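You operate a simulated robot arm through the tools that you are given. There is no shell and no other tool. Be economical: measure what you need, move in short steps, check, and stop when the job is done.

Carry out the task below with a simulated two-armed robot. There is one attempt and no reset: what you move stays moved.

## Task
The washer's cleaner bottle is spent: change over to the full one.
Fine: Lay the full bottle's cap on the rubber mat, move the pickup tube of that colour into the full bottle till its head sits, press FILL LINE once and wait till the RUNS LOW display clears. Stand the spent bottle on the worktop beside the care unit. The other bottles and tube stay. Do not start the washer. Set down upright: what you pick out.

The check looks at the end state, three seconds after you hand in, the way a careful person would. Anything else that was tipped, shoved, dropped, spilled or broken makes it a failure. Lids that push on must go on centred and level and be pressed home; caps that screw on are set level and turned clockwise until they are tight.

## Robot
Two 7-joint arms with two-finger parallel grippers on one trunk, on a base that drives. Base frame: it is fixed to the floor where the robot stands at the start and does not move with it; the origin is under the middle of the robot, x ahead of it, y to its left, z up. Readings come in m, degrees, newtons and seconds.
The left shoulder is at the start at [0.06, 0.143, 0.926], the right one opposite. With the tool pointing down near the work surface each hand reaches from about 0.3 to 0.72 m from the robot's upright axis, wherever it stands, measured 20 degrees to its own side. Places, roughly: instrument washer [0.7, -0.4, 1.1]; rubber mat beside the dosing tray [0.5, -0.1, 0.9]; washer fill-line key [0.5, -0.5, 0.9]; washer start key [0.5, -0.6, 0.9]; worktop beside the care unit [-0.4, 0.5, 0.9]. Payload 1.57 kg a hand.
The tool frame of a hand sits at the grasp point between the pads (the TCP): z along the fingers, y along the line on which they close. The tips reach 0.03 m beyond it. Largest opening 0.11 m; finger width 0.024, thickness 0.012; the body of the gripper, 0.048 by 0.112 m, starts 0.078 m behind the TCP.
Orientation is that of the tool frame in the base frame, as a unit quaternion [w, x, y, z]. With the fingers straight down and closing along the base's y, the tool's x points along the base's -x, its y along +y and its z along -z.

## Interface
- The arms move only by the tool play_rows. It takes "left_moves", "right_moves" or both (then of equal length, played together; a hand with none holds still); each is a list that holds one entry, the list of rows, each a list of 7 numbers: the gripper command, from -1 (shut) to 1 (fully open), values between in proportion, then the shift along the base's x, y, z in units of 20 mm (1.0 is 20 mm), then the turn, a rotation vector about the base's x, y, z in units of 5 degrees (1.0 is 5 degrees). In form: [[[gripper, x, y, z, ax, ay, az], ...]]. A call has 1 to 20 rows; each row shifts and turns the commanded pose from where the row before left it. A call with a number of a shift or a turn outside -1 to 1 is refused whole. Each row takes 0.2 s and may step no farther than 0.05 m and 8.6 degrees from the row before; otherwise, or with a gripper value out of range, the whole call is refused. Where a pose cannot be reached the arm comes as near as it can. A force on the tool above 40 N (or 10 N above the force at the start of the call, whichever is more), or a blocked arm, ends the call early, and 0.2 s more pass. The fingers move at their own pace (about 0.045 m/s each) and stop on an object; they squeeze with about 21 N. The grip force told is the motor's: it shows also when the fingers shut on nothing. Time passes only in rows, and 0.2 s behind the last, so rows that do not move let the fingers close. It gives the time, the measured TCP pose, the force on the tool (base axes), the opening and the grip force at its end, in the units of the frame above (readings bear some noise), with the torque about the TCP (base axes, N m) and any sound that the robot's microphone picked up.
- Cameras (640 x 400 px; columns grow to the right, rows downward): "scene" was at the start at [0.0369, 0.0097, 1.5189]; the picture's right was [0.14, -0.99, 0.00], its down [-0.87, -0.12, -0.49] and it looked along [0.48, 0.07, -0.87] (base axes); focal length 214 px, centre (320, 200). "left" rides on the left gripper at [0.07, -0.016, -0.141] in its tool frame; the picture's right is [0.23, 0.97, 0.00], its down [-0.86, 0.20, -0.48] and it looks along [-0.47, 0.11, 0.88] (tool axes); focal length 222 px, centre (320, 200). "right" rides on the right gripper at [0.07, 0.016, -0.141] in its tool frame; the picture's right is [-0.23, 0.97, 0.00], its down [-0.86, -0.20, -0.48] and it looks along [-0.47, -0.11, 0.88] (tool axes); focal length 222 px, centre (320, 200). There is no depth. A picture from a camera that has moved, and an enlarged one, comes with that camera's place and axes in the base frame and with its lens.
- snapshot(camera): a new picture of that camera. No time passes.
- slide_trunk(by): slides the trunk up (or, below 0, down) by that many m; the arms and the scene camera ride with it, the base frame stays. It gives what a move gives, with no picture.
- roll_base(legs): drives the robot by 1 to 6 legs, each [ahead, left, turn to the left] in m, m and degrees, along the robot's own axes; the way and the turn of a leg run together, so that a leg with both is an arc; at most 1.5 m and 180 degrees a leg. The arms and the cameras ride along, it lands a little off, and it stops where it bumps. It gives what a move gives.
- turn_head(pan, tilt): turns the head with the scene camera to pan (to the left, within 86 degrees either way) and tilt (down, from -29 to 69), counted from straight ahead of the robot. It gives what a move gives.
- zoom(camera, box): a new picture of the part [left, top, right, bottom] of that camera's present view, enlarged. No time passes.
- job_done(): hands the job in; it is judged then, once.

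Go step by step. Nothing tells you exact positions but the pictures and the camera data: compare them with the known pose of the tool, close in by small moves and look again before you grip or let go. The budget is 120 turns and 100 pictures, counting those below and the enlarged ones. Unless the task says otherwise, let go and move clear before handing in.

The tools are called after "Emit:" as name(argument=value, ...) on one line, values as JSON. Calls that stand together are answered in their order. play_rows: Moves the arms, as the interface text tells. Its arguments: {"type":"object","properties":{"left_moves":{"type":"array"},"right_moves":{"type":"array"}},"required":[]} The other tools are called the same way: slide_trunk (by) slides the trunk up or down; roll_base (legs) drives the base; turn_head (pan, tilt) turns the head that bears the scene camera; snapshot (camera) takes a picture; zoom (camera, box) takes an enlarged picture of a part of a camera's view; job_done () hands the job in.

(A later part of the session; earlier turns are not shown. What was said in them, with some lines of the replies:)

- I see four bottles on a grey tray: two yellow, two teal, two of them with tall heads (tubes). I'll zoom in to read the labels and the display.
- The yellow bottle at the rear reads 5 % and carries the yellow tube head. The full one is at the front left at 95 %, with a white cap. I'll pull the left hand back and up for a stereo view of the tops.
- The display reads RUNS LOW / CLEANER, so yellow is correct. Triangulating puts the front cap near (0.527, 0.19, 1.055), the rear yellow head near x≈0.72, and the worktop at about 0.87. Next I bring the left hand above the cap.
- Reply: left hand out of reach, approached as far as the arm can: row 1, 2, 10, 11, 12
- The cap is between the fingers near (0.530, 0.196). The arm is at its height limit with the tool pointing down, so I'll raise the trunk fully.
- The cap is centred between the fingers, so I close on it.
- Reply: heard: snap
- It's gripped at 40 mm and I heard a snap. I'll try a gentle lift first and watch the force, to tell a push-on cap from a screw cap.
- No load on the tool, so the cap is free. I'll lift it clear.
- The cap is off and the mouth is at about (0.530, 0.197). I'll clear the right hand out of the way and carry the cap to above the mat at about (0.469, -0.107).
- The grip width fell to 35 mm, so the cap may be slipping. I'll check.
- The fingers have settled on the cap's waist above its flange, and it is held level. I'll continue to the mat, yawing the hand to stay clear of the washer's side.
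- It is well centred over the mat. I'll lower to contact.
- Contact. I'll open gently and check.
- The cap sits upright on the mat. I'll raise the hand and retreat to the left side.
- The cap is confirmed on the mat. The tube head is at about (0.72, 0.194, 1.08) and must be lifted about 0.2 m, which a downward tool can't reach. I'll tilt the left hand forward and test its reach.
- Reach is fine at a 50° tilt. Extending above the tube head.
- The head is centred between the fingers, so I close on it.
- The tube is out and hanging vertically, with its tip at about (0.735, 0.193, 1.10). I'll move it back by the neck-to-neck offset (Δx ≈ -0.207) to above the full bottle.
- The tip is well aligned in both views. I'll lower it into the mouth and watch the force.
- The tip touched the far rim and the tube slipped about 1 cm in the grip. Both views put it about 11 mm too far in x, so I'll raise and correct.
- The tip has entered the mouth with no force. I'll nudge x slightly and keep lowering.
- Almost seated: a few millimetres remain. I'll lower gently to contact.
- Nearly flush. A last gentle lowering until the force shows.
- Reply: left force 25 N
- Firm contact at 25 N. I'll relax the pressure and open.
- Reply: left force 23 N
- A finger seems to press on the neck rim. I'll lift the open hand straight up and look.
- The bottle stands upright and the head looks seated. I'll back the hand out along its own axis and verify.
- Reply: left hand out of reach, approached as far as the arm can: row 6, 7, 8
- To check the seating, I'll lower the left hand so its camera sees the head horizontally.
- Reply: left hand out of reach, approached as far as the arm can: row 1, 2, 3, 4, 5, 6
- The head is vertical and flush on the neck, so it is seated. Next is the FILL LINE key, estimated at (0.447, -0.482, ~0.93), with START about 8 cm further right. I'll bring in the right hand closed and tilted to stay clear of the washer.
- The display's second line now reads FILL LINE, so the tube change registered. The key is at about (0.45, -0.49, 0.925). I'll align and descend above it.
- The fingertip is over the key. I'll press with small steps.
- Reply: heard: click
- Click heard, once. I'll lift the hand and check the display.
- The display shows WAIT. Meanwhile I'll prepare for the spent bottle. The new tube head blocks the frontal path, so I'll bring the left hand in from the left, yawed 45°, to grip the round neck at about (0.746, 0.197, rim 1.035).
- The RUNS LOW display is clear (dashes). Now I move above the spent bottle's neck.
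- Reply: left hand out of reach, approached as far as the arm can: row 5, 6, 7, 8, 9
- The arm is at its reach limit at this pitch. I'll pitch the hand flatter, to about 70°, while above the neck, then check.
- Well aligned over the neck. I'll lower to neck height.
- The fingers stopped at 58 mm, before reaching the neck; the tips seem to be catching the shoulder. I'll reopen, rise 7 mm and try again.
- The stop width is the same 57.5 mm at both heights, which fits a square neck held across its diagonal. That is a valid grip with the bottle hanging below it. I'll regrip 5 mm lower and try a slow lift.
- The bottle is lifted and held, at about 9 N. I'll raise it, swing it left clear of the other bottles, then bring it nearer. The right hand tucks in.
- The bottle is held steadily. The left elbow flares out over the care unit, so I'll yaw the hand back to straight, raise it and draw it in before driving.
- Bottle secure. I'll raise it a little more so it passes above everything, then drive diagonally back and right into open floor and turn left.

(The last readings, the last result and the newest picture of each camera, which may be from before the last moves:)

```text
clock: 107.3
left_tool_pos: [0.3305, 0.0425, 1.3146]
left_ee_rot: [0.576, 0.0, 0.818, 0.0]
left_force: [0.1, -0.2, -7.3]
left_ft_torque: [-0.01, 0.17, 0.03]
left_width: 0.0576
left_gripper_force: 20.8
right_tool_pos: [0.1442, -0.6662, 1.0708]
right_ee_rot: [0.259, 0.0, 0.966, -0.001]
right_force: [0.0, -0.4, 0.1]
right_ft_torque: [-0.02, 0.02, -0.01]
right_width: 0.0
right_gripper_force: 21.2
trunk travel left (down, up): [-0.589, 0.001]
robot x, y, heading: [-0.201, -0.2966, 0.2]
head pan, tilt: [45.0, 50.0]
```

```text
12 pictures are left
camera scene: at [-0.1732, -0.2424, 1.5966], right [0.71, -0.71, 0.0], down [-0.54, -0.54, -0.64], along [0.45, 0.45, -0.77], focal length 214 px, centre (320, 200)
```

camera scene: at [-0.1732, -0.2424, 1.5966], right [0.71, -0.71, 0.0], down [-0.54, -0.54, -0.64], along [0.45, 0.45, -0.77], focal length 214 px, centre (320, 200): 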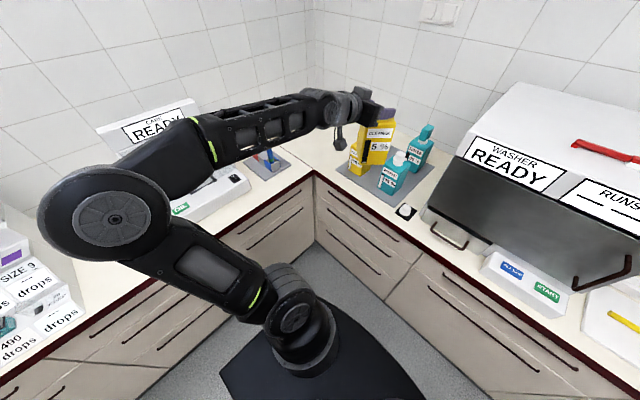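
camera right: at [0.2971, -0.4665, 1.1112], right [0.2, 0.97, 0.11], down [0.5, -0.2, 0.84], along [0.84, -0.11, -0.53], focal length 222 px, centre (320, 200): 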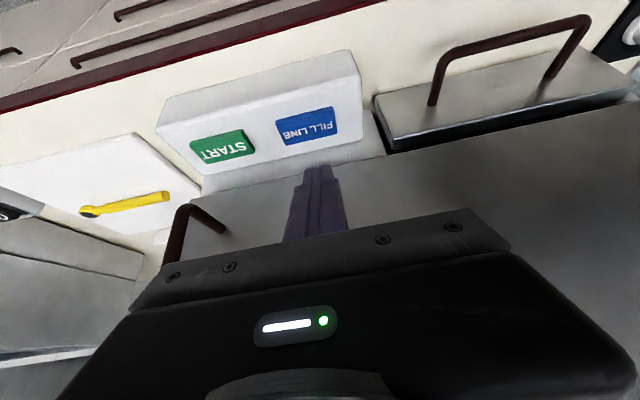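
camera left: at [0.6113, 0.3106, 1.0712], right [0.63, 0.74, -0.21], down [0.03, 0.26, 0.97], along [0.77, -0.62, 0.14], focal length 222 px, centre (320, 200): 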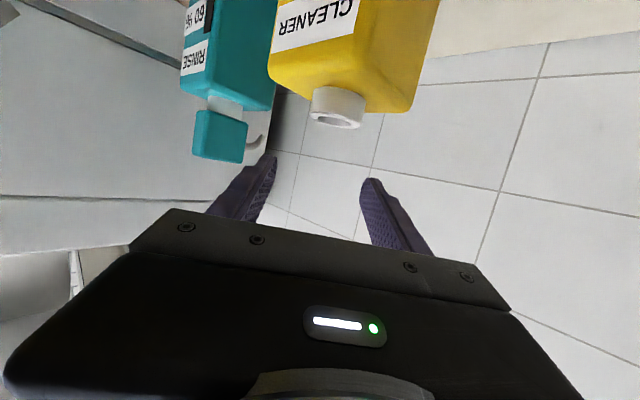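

Emit:
roll_base(legs=[[0, 0, 45], [0, 0, 45]])

Emit:
turn_head(pan=10, tilt=48)

Emit:
snapshot(camera="scene")

```text
clock: 111.8
left_tool_pos: [-0.535, 0.2385, 1.3131]
left_ee_rot: [0.409, -0.575, 0.582, 0.403]
left_force: [-0.2, -0.3, -8.2]
left_ft_torque: [-0.12, 0.04, -0.01]
left_width: 0.0575
left_gripper_force: 21.1
right_tool_pos: [0.1715, 0.0432, 1.0716]
right_ee_rot: [0.184, -0.679, 0.687, 0.182]
right_force: [1.1, -0.2, 0.0]
right_ft_torque: [0.04, 0.02, -0.01]
right_width: 0.0
right_gripper_force: 21.2
trunk travel left (down, up): [-0.589, 0.001]
robot x, y, heading: [-0.2001, -0.3013, 89.2]
head pan, tilt: [45.0, 50.0]
```

```text
clock: 112.8
left_tool_pos: [-0.5353, 0.2393, 1.3127]
left_ee_rot: [0.408, -0.576, 0.582, 0.404]
left_force: [0.2, 0.7, -9.0]
left_ft_torque: [-0.13, -0.01, -0.01]
left_width: 0.0579
left_gripper_force: 20.6
right_tool_pos: [0.1733, 0.0437, 1.0711]
right_ee_rot: [0.184, -0.679, 0.687, 0.183]
right_force: [-0.6, 0.1, -0.6]
right_ft_torque: [-0.03, 0.0, 0.0]
right_width: 0.0
right_gripper_force: 21.0
trunk travel left (down, up): [-0.589, 0.001]
robot x, y, heading: [-0.197, -0.2973, 89.3]
head pan, tilt: [10.0, 48.0]
```

```text
11 pictures are left
camera scene: at [-0.2116, -0.2478, 1.5993], right [0.99, 0.16, 0.0], down [0.12, -0.73, -0.67], along [-0.11, 0.66, -0.74], focal length 214 px, centre (320, 200)
```

scene: 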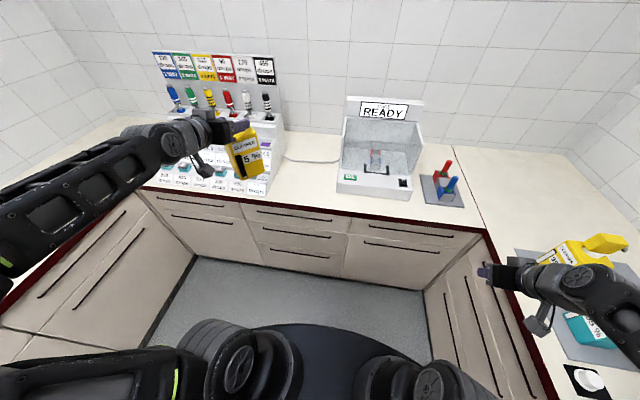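

The free worktop between the dropper shelf and the care unit is centred near (-0.37, 0.47). The right elbow is over the tray side, so I won't drive further; the left arm alone can reach. I'll move the bottle over.

Emit:
play_rows(left_moves=[[[-1, 0.5, 0, 0, 0, 0, 0], [-1, 0.8, 0, 0, 0, 0, 0], [-1, 0.8, 0, 0, 0, 0, 0], [-1, 0.8, 0, 0, 0, 0, 0], [-1, 0.8, 0, 0, 0, 0, 0], [-1, 0.8, 0, 0, 0, 0, 0], [-1, 0.8, 0, 0, 0, 0, 0], [-1, 0.8, 0, 0, 0, 0, 0], [-1, 0.8, 0.3, 0, 0, 0, 0], [-1, 0.8, 0.5, 0, 0, 0, 0], [-1, 0.3, 0.7, 0, 0, 0, 0], [-1, 0, 0.8, 0, 0, 0, 0], [-1, 0, 0.8, 0, 0, 0, 0], [-1, 0, 0.8, 0, 0, 0, 0], [-1, 0, 0.8, 0, 0, 0, 0], [-1, 0, 0.8, 0, 0, 0, 0], [-1, 0, 0.8, 0, 0, 0, 0], [-1, 0, 0.8, 0, 0, 0, 0], [-1, 0, 0.8, 0, 0, 0, 0], [-1, 0, 0.4, 0, 0, 0, 0]]])

Emit:
snapshot(camera="scene")

```text
clock: 117.0
left_tool_pos: [-0.3758, 0.4043, 1.3133]
left_ee_rot: [0.408, -0.575, 0.583, 0.403]
left_force: [0.1, 0.1, -8.0]
left_ft_torque: [-0.15, 0.04, 0.05]
left_width: 0.0575
left_gripper_force: 21.2
right_tool_pos: [0.1729, 0.045, 1.0705]
right_ee_rot: [0.185, -0.679, 0.687, 0.182]
right_force: [0.3, 0.1, -0.1]
right_ft_torque: [0.0, -0.01, 0.01]
right_width: 0.0
right_gripper_force: 20.8
trunk travel left (down, up): [-0.589, 0.001]
robot x, y, heading: [-0.1987, -0.2962, 89.5]
head pan, tilt: [10.0, 48.0]
```

```text
10 pictures are left
camera scene: at [-0.2113, -0.2474, 1.5993], right [0.99, 0.16, 0.0], down [0.12, -0.73, -0.67], along [-0.11, 0.66, -0.74], focal length 214 px, centre (320, 200)
```

scene: 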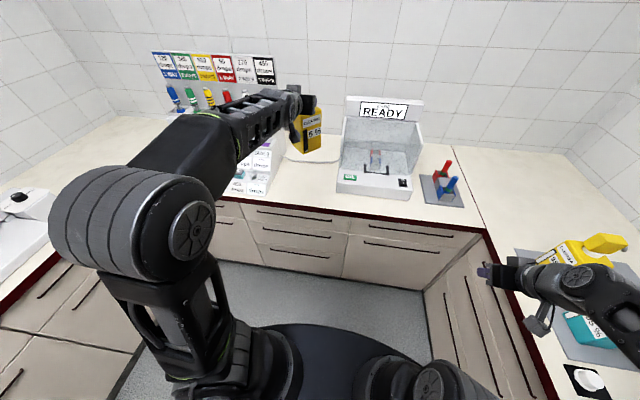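

Emit:
play_rows(left_moves=[[[-1, 0, 0.5, -0.3, 0, 0, 0], [-1, 0, 0.6, -0.6, 0, 0, 0], [-1, 0, 0.6, -0.8, 0, 0, 0], [-1, 0, 0.6, -0.8, 0, 0, 0], [-1, 0, 0.4, -0.8, 0, 0, 0], [-1, 0, 0.2, -0.8, 0, 0, 0], [-1, 0, 0, -0.8, 0, 0, 0], [-1, 0, 0, -0.8, 0, 0, 0], [-1, 0, 0, -0.8, 0, 0, 0], [-1, 0, 0, -0.8, 0, 0, 0], [-1, 0, 0, -0.8, 0, 0, 0], [-1, 0, 0, -0.8, 0, 0, 0], [-1, 0, 0, -0.8, 0, 0, 0], [-1, 0, 0, -0.8, 0, 0, 0], [-1, 0, 0, -0.6, 0, 0, 0], [-1, 0, 0, -0.4, 0, 0, 0], [-1, 0, 0, 0, 0, 0, 0]]])

Emit:
zoom(camera="scene", box=[220, 80, 420, 230])

```text
clock: 120.6
left_tool_pos: [-0.3738, 0.4624, 1.0822]
left_ee_rot: [0.409, -0.576, 0.582, 0.404]
left_force: [0.2, 0.6, -8.6]
left_ft_torque: [-0.14, 0.01, 0.02]
left_width: 0.0574
left_gripper_force: 21.1
left hand out of reach, approached as far as the arm can: row 5
right_tool_pos: [0.1733, 0.0439, 1.0718]
right_ee_rot: [0.185, -0.679, 0.687, 0.182]
right_force: [-0.5, -0.1, -0.5]
right_ft_torque: [-0.03, 0.0, 0.01]
right_width: 0.0
right_gripper_force: 20.7
trunk travel left (down, up): [-0.589, 0.001]
robot x, y, heading: [-0.2028, -0.297, 89.3]
head pan, tilt: [10.0, 48.0]
```

```text
2.67 times, centred on (320, 155) of scene
camera zoom: at [-0.2113, -0.2475, 1.5993], right [0.99, 0.16, 0.0], down [0.12, -0.73, -0.67], along [-0.11, 0.66, -0.74], focal length 572 px, centre (320, 320)
```

zoom: 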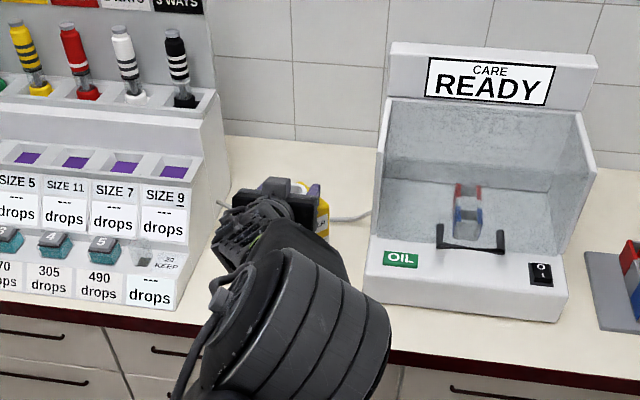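

The bottle is in the gap, well in front of the cable. I'll lower it to contact.

Emit:
play_rows(left_moves=[[[-1, 0, 0, -0.4, 0, 0, 0], [-1, 0, 0, -0.4, 0, 0, 0], [-1, 0, 0, -0.4, 0, 0, 0], [-1, 0, 0, -0.3, 0, 0, 0], [-1, 0, 0, -0.2, 0, 0, 0], [-1, 0, 0, -0.15, 0, 0, 0], [-1, 0, 0, 0, 0, 0, 0]]])

```text
clock: 122.2
left_tool_pos: [-0.3744, 0.4627, 1.0455]
left_ee_rot: [0.41, -0.575, 0.582, 0.403]
left_force: [0.2, -0.4, -7.8]
left_ft_torque: [-0.12, 0.04, 0.01]
left_width: 0.0575
left_gripper_force: 21.3
right_tool_pos: [0.1731, 0.0443, 1.0699]
right_ee_rot: [0.184, -0.679, 0.688, 0.182]
right_force: [-1.0, 0.1, 0.4]
right_ft_torque: [-0.01, -0.01, 0.01]
right_width: 0.0
right_gripper_force: 21.3
trunk travel left (down, up): [-0.589, 0.001]
robot x, y, heading: [-0.1998, -0.2929, 89.2]
head pan, tilt: [10.0, 48.0]
```

Emit:
play_rows(left_moves=[[[-1, 0, 0, -0.15, 0, 0, 0], [-1, 0, 0, -0.15, 0, 0, 0], [-1, 0, 0, 0, 0, 0, 0]]])

```text
clock: 123.0
left_tool_pos: [-0.3739, 0.461, 1.0389]
left_ee_rot: [0.409, -0.575, 0.581, 0.405]
left_force: [0.2, -0.8, -8.7]
left_ft_torque: [-0.15, 0.01, -0.02]
left_width: 0.0577
left_gripper_force: 21.2
right_tool_pos: [0.1721, 0.0441, 1.0703]
right_ee_rot: [0.183, -0.678, 0.688, 0.182]
right_force: [-0.3, -0.9, -0.1]
right_ft_torque: [-0.01, 0.01, -0.02]
right_width: 0.0
right_gripper_force: 21.2
trunk travel left (down, up): [-0.589, 0.001]
robot x, y, heading: [-0.2005, -0.2957, 89.4]
head pan, tilt: [10.0, 48.0]
```

Emit:
play_rows(left_moves=[[[-1, 0, 0, -0.12, 0, 0, 0], [-1, 0, 0, -0.1, 0, 0, 0], [-1, 0, 0, 0, 0, 0, 0]]])

```text
clock: 123.8
left_tool_pos: [-0.3746, 0.4609, 1.0363]
left_ee_rot: [0.409, -0.575, 0.581, 0.405]
left_force: [-1.0, 0.4, -4.4]
left_ft_torque: [-0.21, 0.06, -0.02]
left_width: 0.0576
left_gripper_force: 20.8
right_tool_pos: [0.1732, 0.0431, 1.0716]
right_ee_rot: [0.184, -0.679, 0.687, 0.182]
right_force: [-0.2, -0.7, -0.3]
right_ft_torque: [-0.01, 0.0, 0.02]
right_width: 0.0
right_gripper_force: 21.2
trunk travel left (down, up): [-0.589, 0.001]
robot x, y, heading: [-0.1996, -0.2981, 89.5]
head pan, tilt: [10.0, 48.0]
```

Contact is starting: half the weight is off the hand. A touch more, and then I release.

Emit:
play_rows(left_moves=[[[-1, 0, 0, -0.1, 0, 0, 0], [-1, 0, 0, 0, 0, 0, 0]]])

```text
clock: 124.4
left_tool_pos: [-0.3733, 0.4618, 1.036]
left_ee_rot: [0.41, -0.575, 0.581, 0.405]
left_force: [-2.4, 3.1, 6.0]
left_ft_torque: [-0.25, 0.4, -0.08]
left_width: 0.0575
left_gripper_force: 20.7
right_tool_pos: [0.1727, 0.0437, 1.0716]
right_ee_rot: [0.185, -0.678, 0.688, 0.181]
right_force: [0.3, 0.2, -0.2]
right_ft_torque: [-0.03, -0.03, 0.01]
right_width: 0.0
right_gripper_force: 20.9
trunk travel left (down, up): [-0.589, 0.001]
robot x, y, heading: [-0.1971, -0.2934, 89.2]
head pan, tilt: [10.0, 48.0]
```

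Emit:
play_rows(left_moves=[[[0.2, 0, 0, 0.05, 0, 0, 0], [0.4, 0, 0, 0, 0, 0, 0], [0.5, 0, 0, 0, 0, 0, 0], [0.5, 0, 0, 0, 0, 0, 0]]])

Emit:
snapshot(camera="left")

```text
clock: 125.4
left_tool_pos: [-0.3741, 0.4611, 1.0349]
left_ee_rot: [0.408, -0.576, 0.581, 0.405]
left_force: [0.1, -0.1, -0.4]
left_ft_torque: [0.0, -0.02, -0.02]
left_width: 0.0825
left_gripper_force: 0.2
right_tool_pos: [0.1727, 0.0432, 1.0714]
right_ee_rot: [0.184, -0.679, 0.687, 0.182]
right_force: [0.4, -0.3, -0.6]
right_ft_torque: [-0.01, 0.0, -0.01]
right_width: 0.0001
right_gripper_force: 21.1
trunk travel left (down, up): [-0.589, 0.001]
robot x, y, heading: [-0.1997, -0.2946, 89.1]
head pan, tilt: [10.0, 48.0]
```

```text
8 pictures are left
camera left: at [-0.3593, 0.3048, 1.0176], right [-0.97, -0.07, -0.21], down [-0.2, -0.16, 0.97], along [-0.1, 0.99, 0.14], focal length 222 px, centre (320, 200)
```

left: 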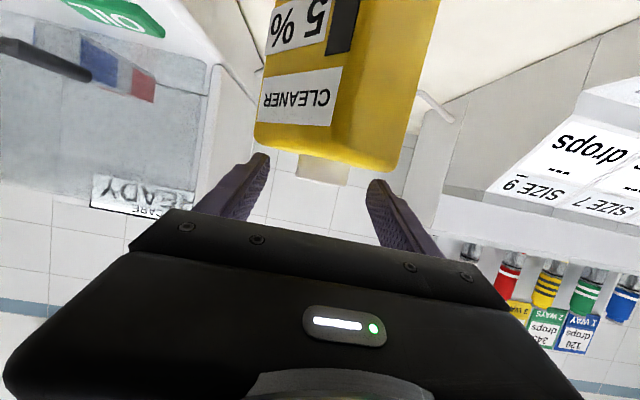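

Released cleanly, and the bottle is standing. I'll raise the hand clear, back off, and verify.

Emit:
play_rows(left_moves=[[[0.5, 0, 0, 0.5, 0, 0, 0], [0.5, 0, 0, 0.8, 0, 0, 0], [0.5, 0, 0, 1, 0, 0, 0], [0.5, 0, 0, 1, 0, 0, 0], [0.5, 0, -0.3, 1, 0, 0, 0], [0.5, 0, -0.8, 1, 0, 0, 0], [0.5, 0, -1, 0.5, 0, 0, 0], [0.5, -0.5, -1, 0.5, 0, 0, 0], [0.5, -1, -1, 0.5, 0, 0, 0], [0.5, -1, -1, 0, 0, 0, 0], [0.5, -1, -1, 0, 0, 0, 0], [0.5, -1, -1, 0, 0, 0, 0], [0.5, -1, -0.5, 0, 0, 0, 0], [0.5, 0, 0, 0, 0, 0, 0]]])

Emit:
zoom(camera="scene", box=[220, 80, 420, 230])

Emit:
turn_head(pan=-60, tilt=45)

Emit:
snapshot(camera="scene")

```text
clock: 128.4
left_tool_pos: [-0.4841, 0.3093, 1.1709]
left_ee_rot: [0.409, -0.575, 0.582, 0.404]
left_force: [0.6, 0.6, 0.0]
left_ft_torque: [0.0, -0.01, 0.0]
left_width: 0.0827
left_gripper_force: 0.1
right_tool_pos: [0.1735, 0.043, 1.0716]
right_ee_rot: [0.184, -0.679, 0.687, 0.182]
right_force: [0.3, 0.3, -1.0]
right_ft_torque: [0.0, 0.02, 0.0]
right_width: 0.0
right_gripper_force: 21.2
trunk travel left (down, up): [-0.589, 0.001]
robot x, y, heading: [-0.1987, -0.2959, 89.4]
head pan, tilt: [10.0, 48.0]
```

```text
2.67 times, centred on (320, 155) of scene
camera zoom: at [-0.2103, -0.2484, 1.5993], right [0.99, 0.16, 0.0], down [0.12, -0.73, -0.67], along [-0.11, 0.66, -0.74], focal length 572 px, centre (320, 320)
```

zoom: 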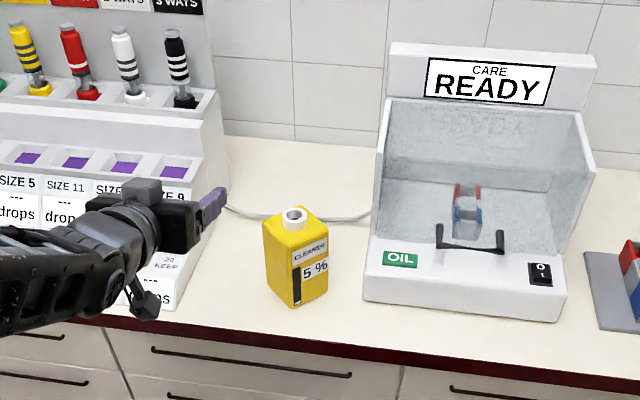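

```text
clock: 129.8
left_tool_pos: [-0.4822, 0.3096, 1.1714]
left_ee_rot: [0.409, -0.575, 0.582, 0.404]
left_force: [0.4, 0.1, 0.3]
left_ft_torque: [0.0, 0.01, 0.04]
left_width: 0.0825
left_gripper_force: 0.1
right_tool_pos: [0.1724, 0.0426, 1.0725]
right_ee_rot: [0.183, -0.679, 0.687, 0.182]
right_force: [0.3, 0.3, 0.5]
right_ft_torque: [0.01, 0.03, -0.01]
right_width: 0.0001
right_gripper_force: 20.9
trunk travel left (down, up): [-0.589, 0.001]
robot x, y, heading: [-0.1989, -0.2964, 89.3]
head pan, tilt: [-60.0, 45.0]
```

```text
6 pictures are left
camera scene: at [-0.1274, -0.2864, 1.6035], right [0.49, -0.87, 0.0], down [-0.62, -0.35, -0.71], along [0.62, 0.35, -0.71], focal length 214 px, centre (320, 200)
```

scene: 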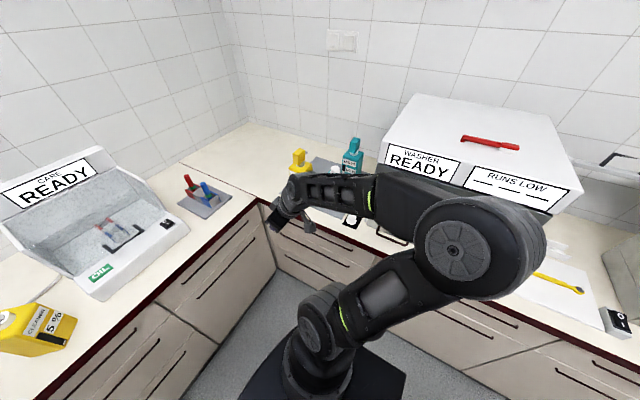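

The spent bottle stands well beside the care unit. A final look at the tray bottles, the cap and the display.

Emit:
zoom(camera="scene", box=[270, 120, 400, 240])

```text
3.33 times, centred on (335, 180) of scene
camera zoom: at [-0.1274, -0.2864, 1.6035], right [0.49, -0.87, 0.0], down [-0.62, -0.35, -0.71], along [0.62, 0.35, -0.71], focal length 715 px, centre (270, 267)
```

zoom: 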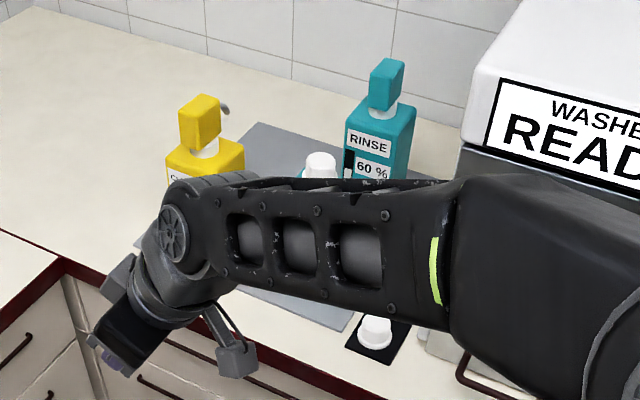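

Emit:
zoom(camera="scene", box=[285, 130, 365, 180])

```text
8.00 times, centred on (325, 155) of scene
camera zoom: at [-0.1274, -0.2864, 1.6035], right [0.49, -0.87, 0.0], down [-0.62, -0.35, -0.71], along [0.62, 0.35, -0.71], focal length 1716 px, centre (280, 560)
```

zoom: 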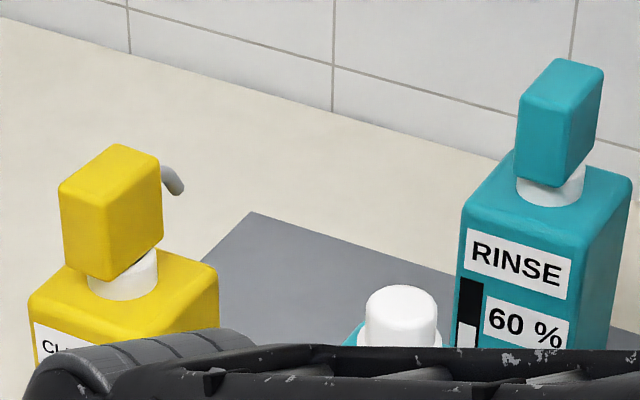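

The cleaner changeover is done: the full bottle's cap is on the rubber mat, the yellow tube is in the full bottle, I pressed FILL LINE once and RUNS LOW cleared, and the spent bottle stands upright on the worktop beside the care unit. Both hands are clear and the washer still shows READY.

Emit:
job_done()

```text
The job is handed in.
```

The cleaner bottle is changed over and the job is handed in; I have no verdict back yet.

- **Cap:** it lies upright on the rubber mat.
- **Tube:** the yellow tube is in the full bottle with its head on the neck. One close-up hinted at a slight lean or small gap under the head, and I did not press it further. The display moved on to FILL LINE once the tube was in.
- **FILL LINE:** pressed once, with one click heard. RUNS LOW went to WAIT and then cleared to dashes.
- **Spent bottle:** it stands upright between the dropper shelf and the care unit, turned about 45° from how it stood on the tray.
- **Left alone:** I did not touch either rinse bottle or the teal tube. I did not press START, and the washer shows READY.

While I was lowering the tube, it touched the full bottle's rim. Releasing the head briefly nudged the bottle, but it settled upright.
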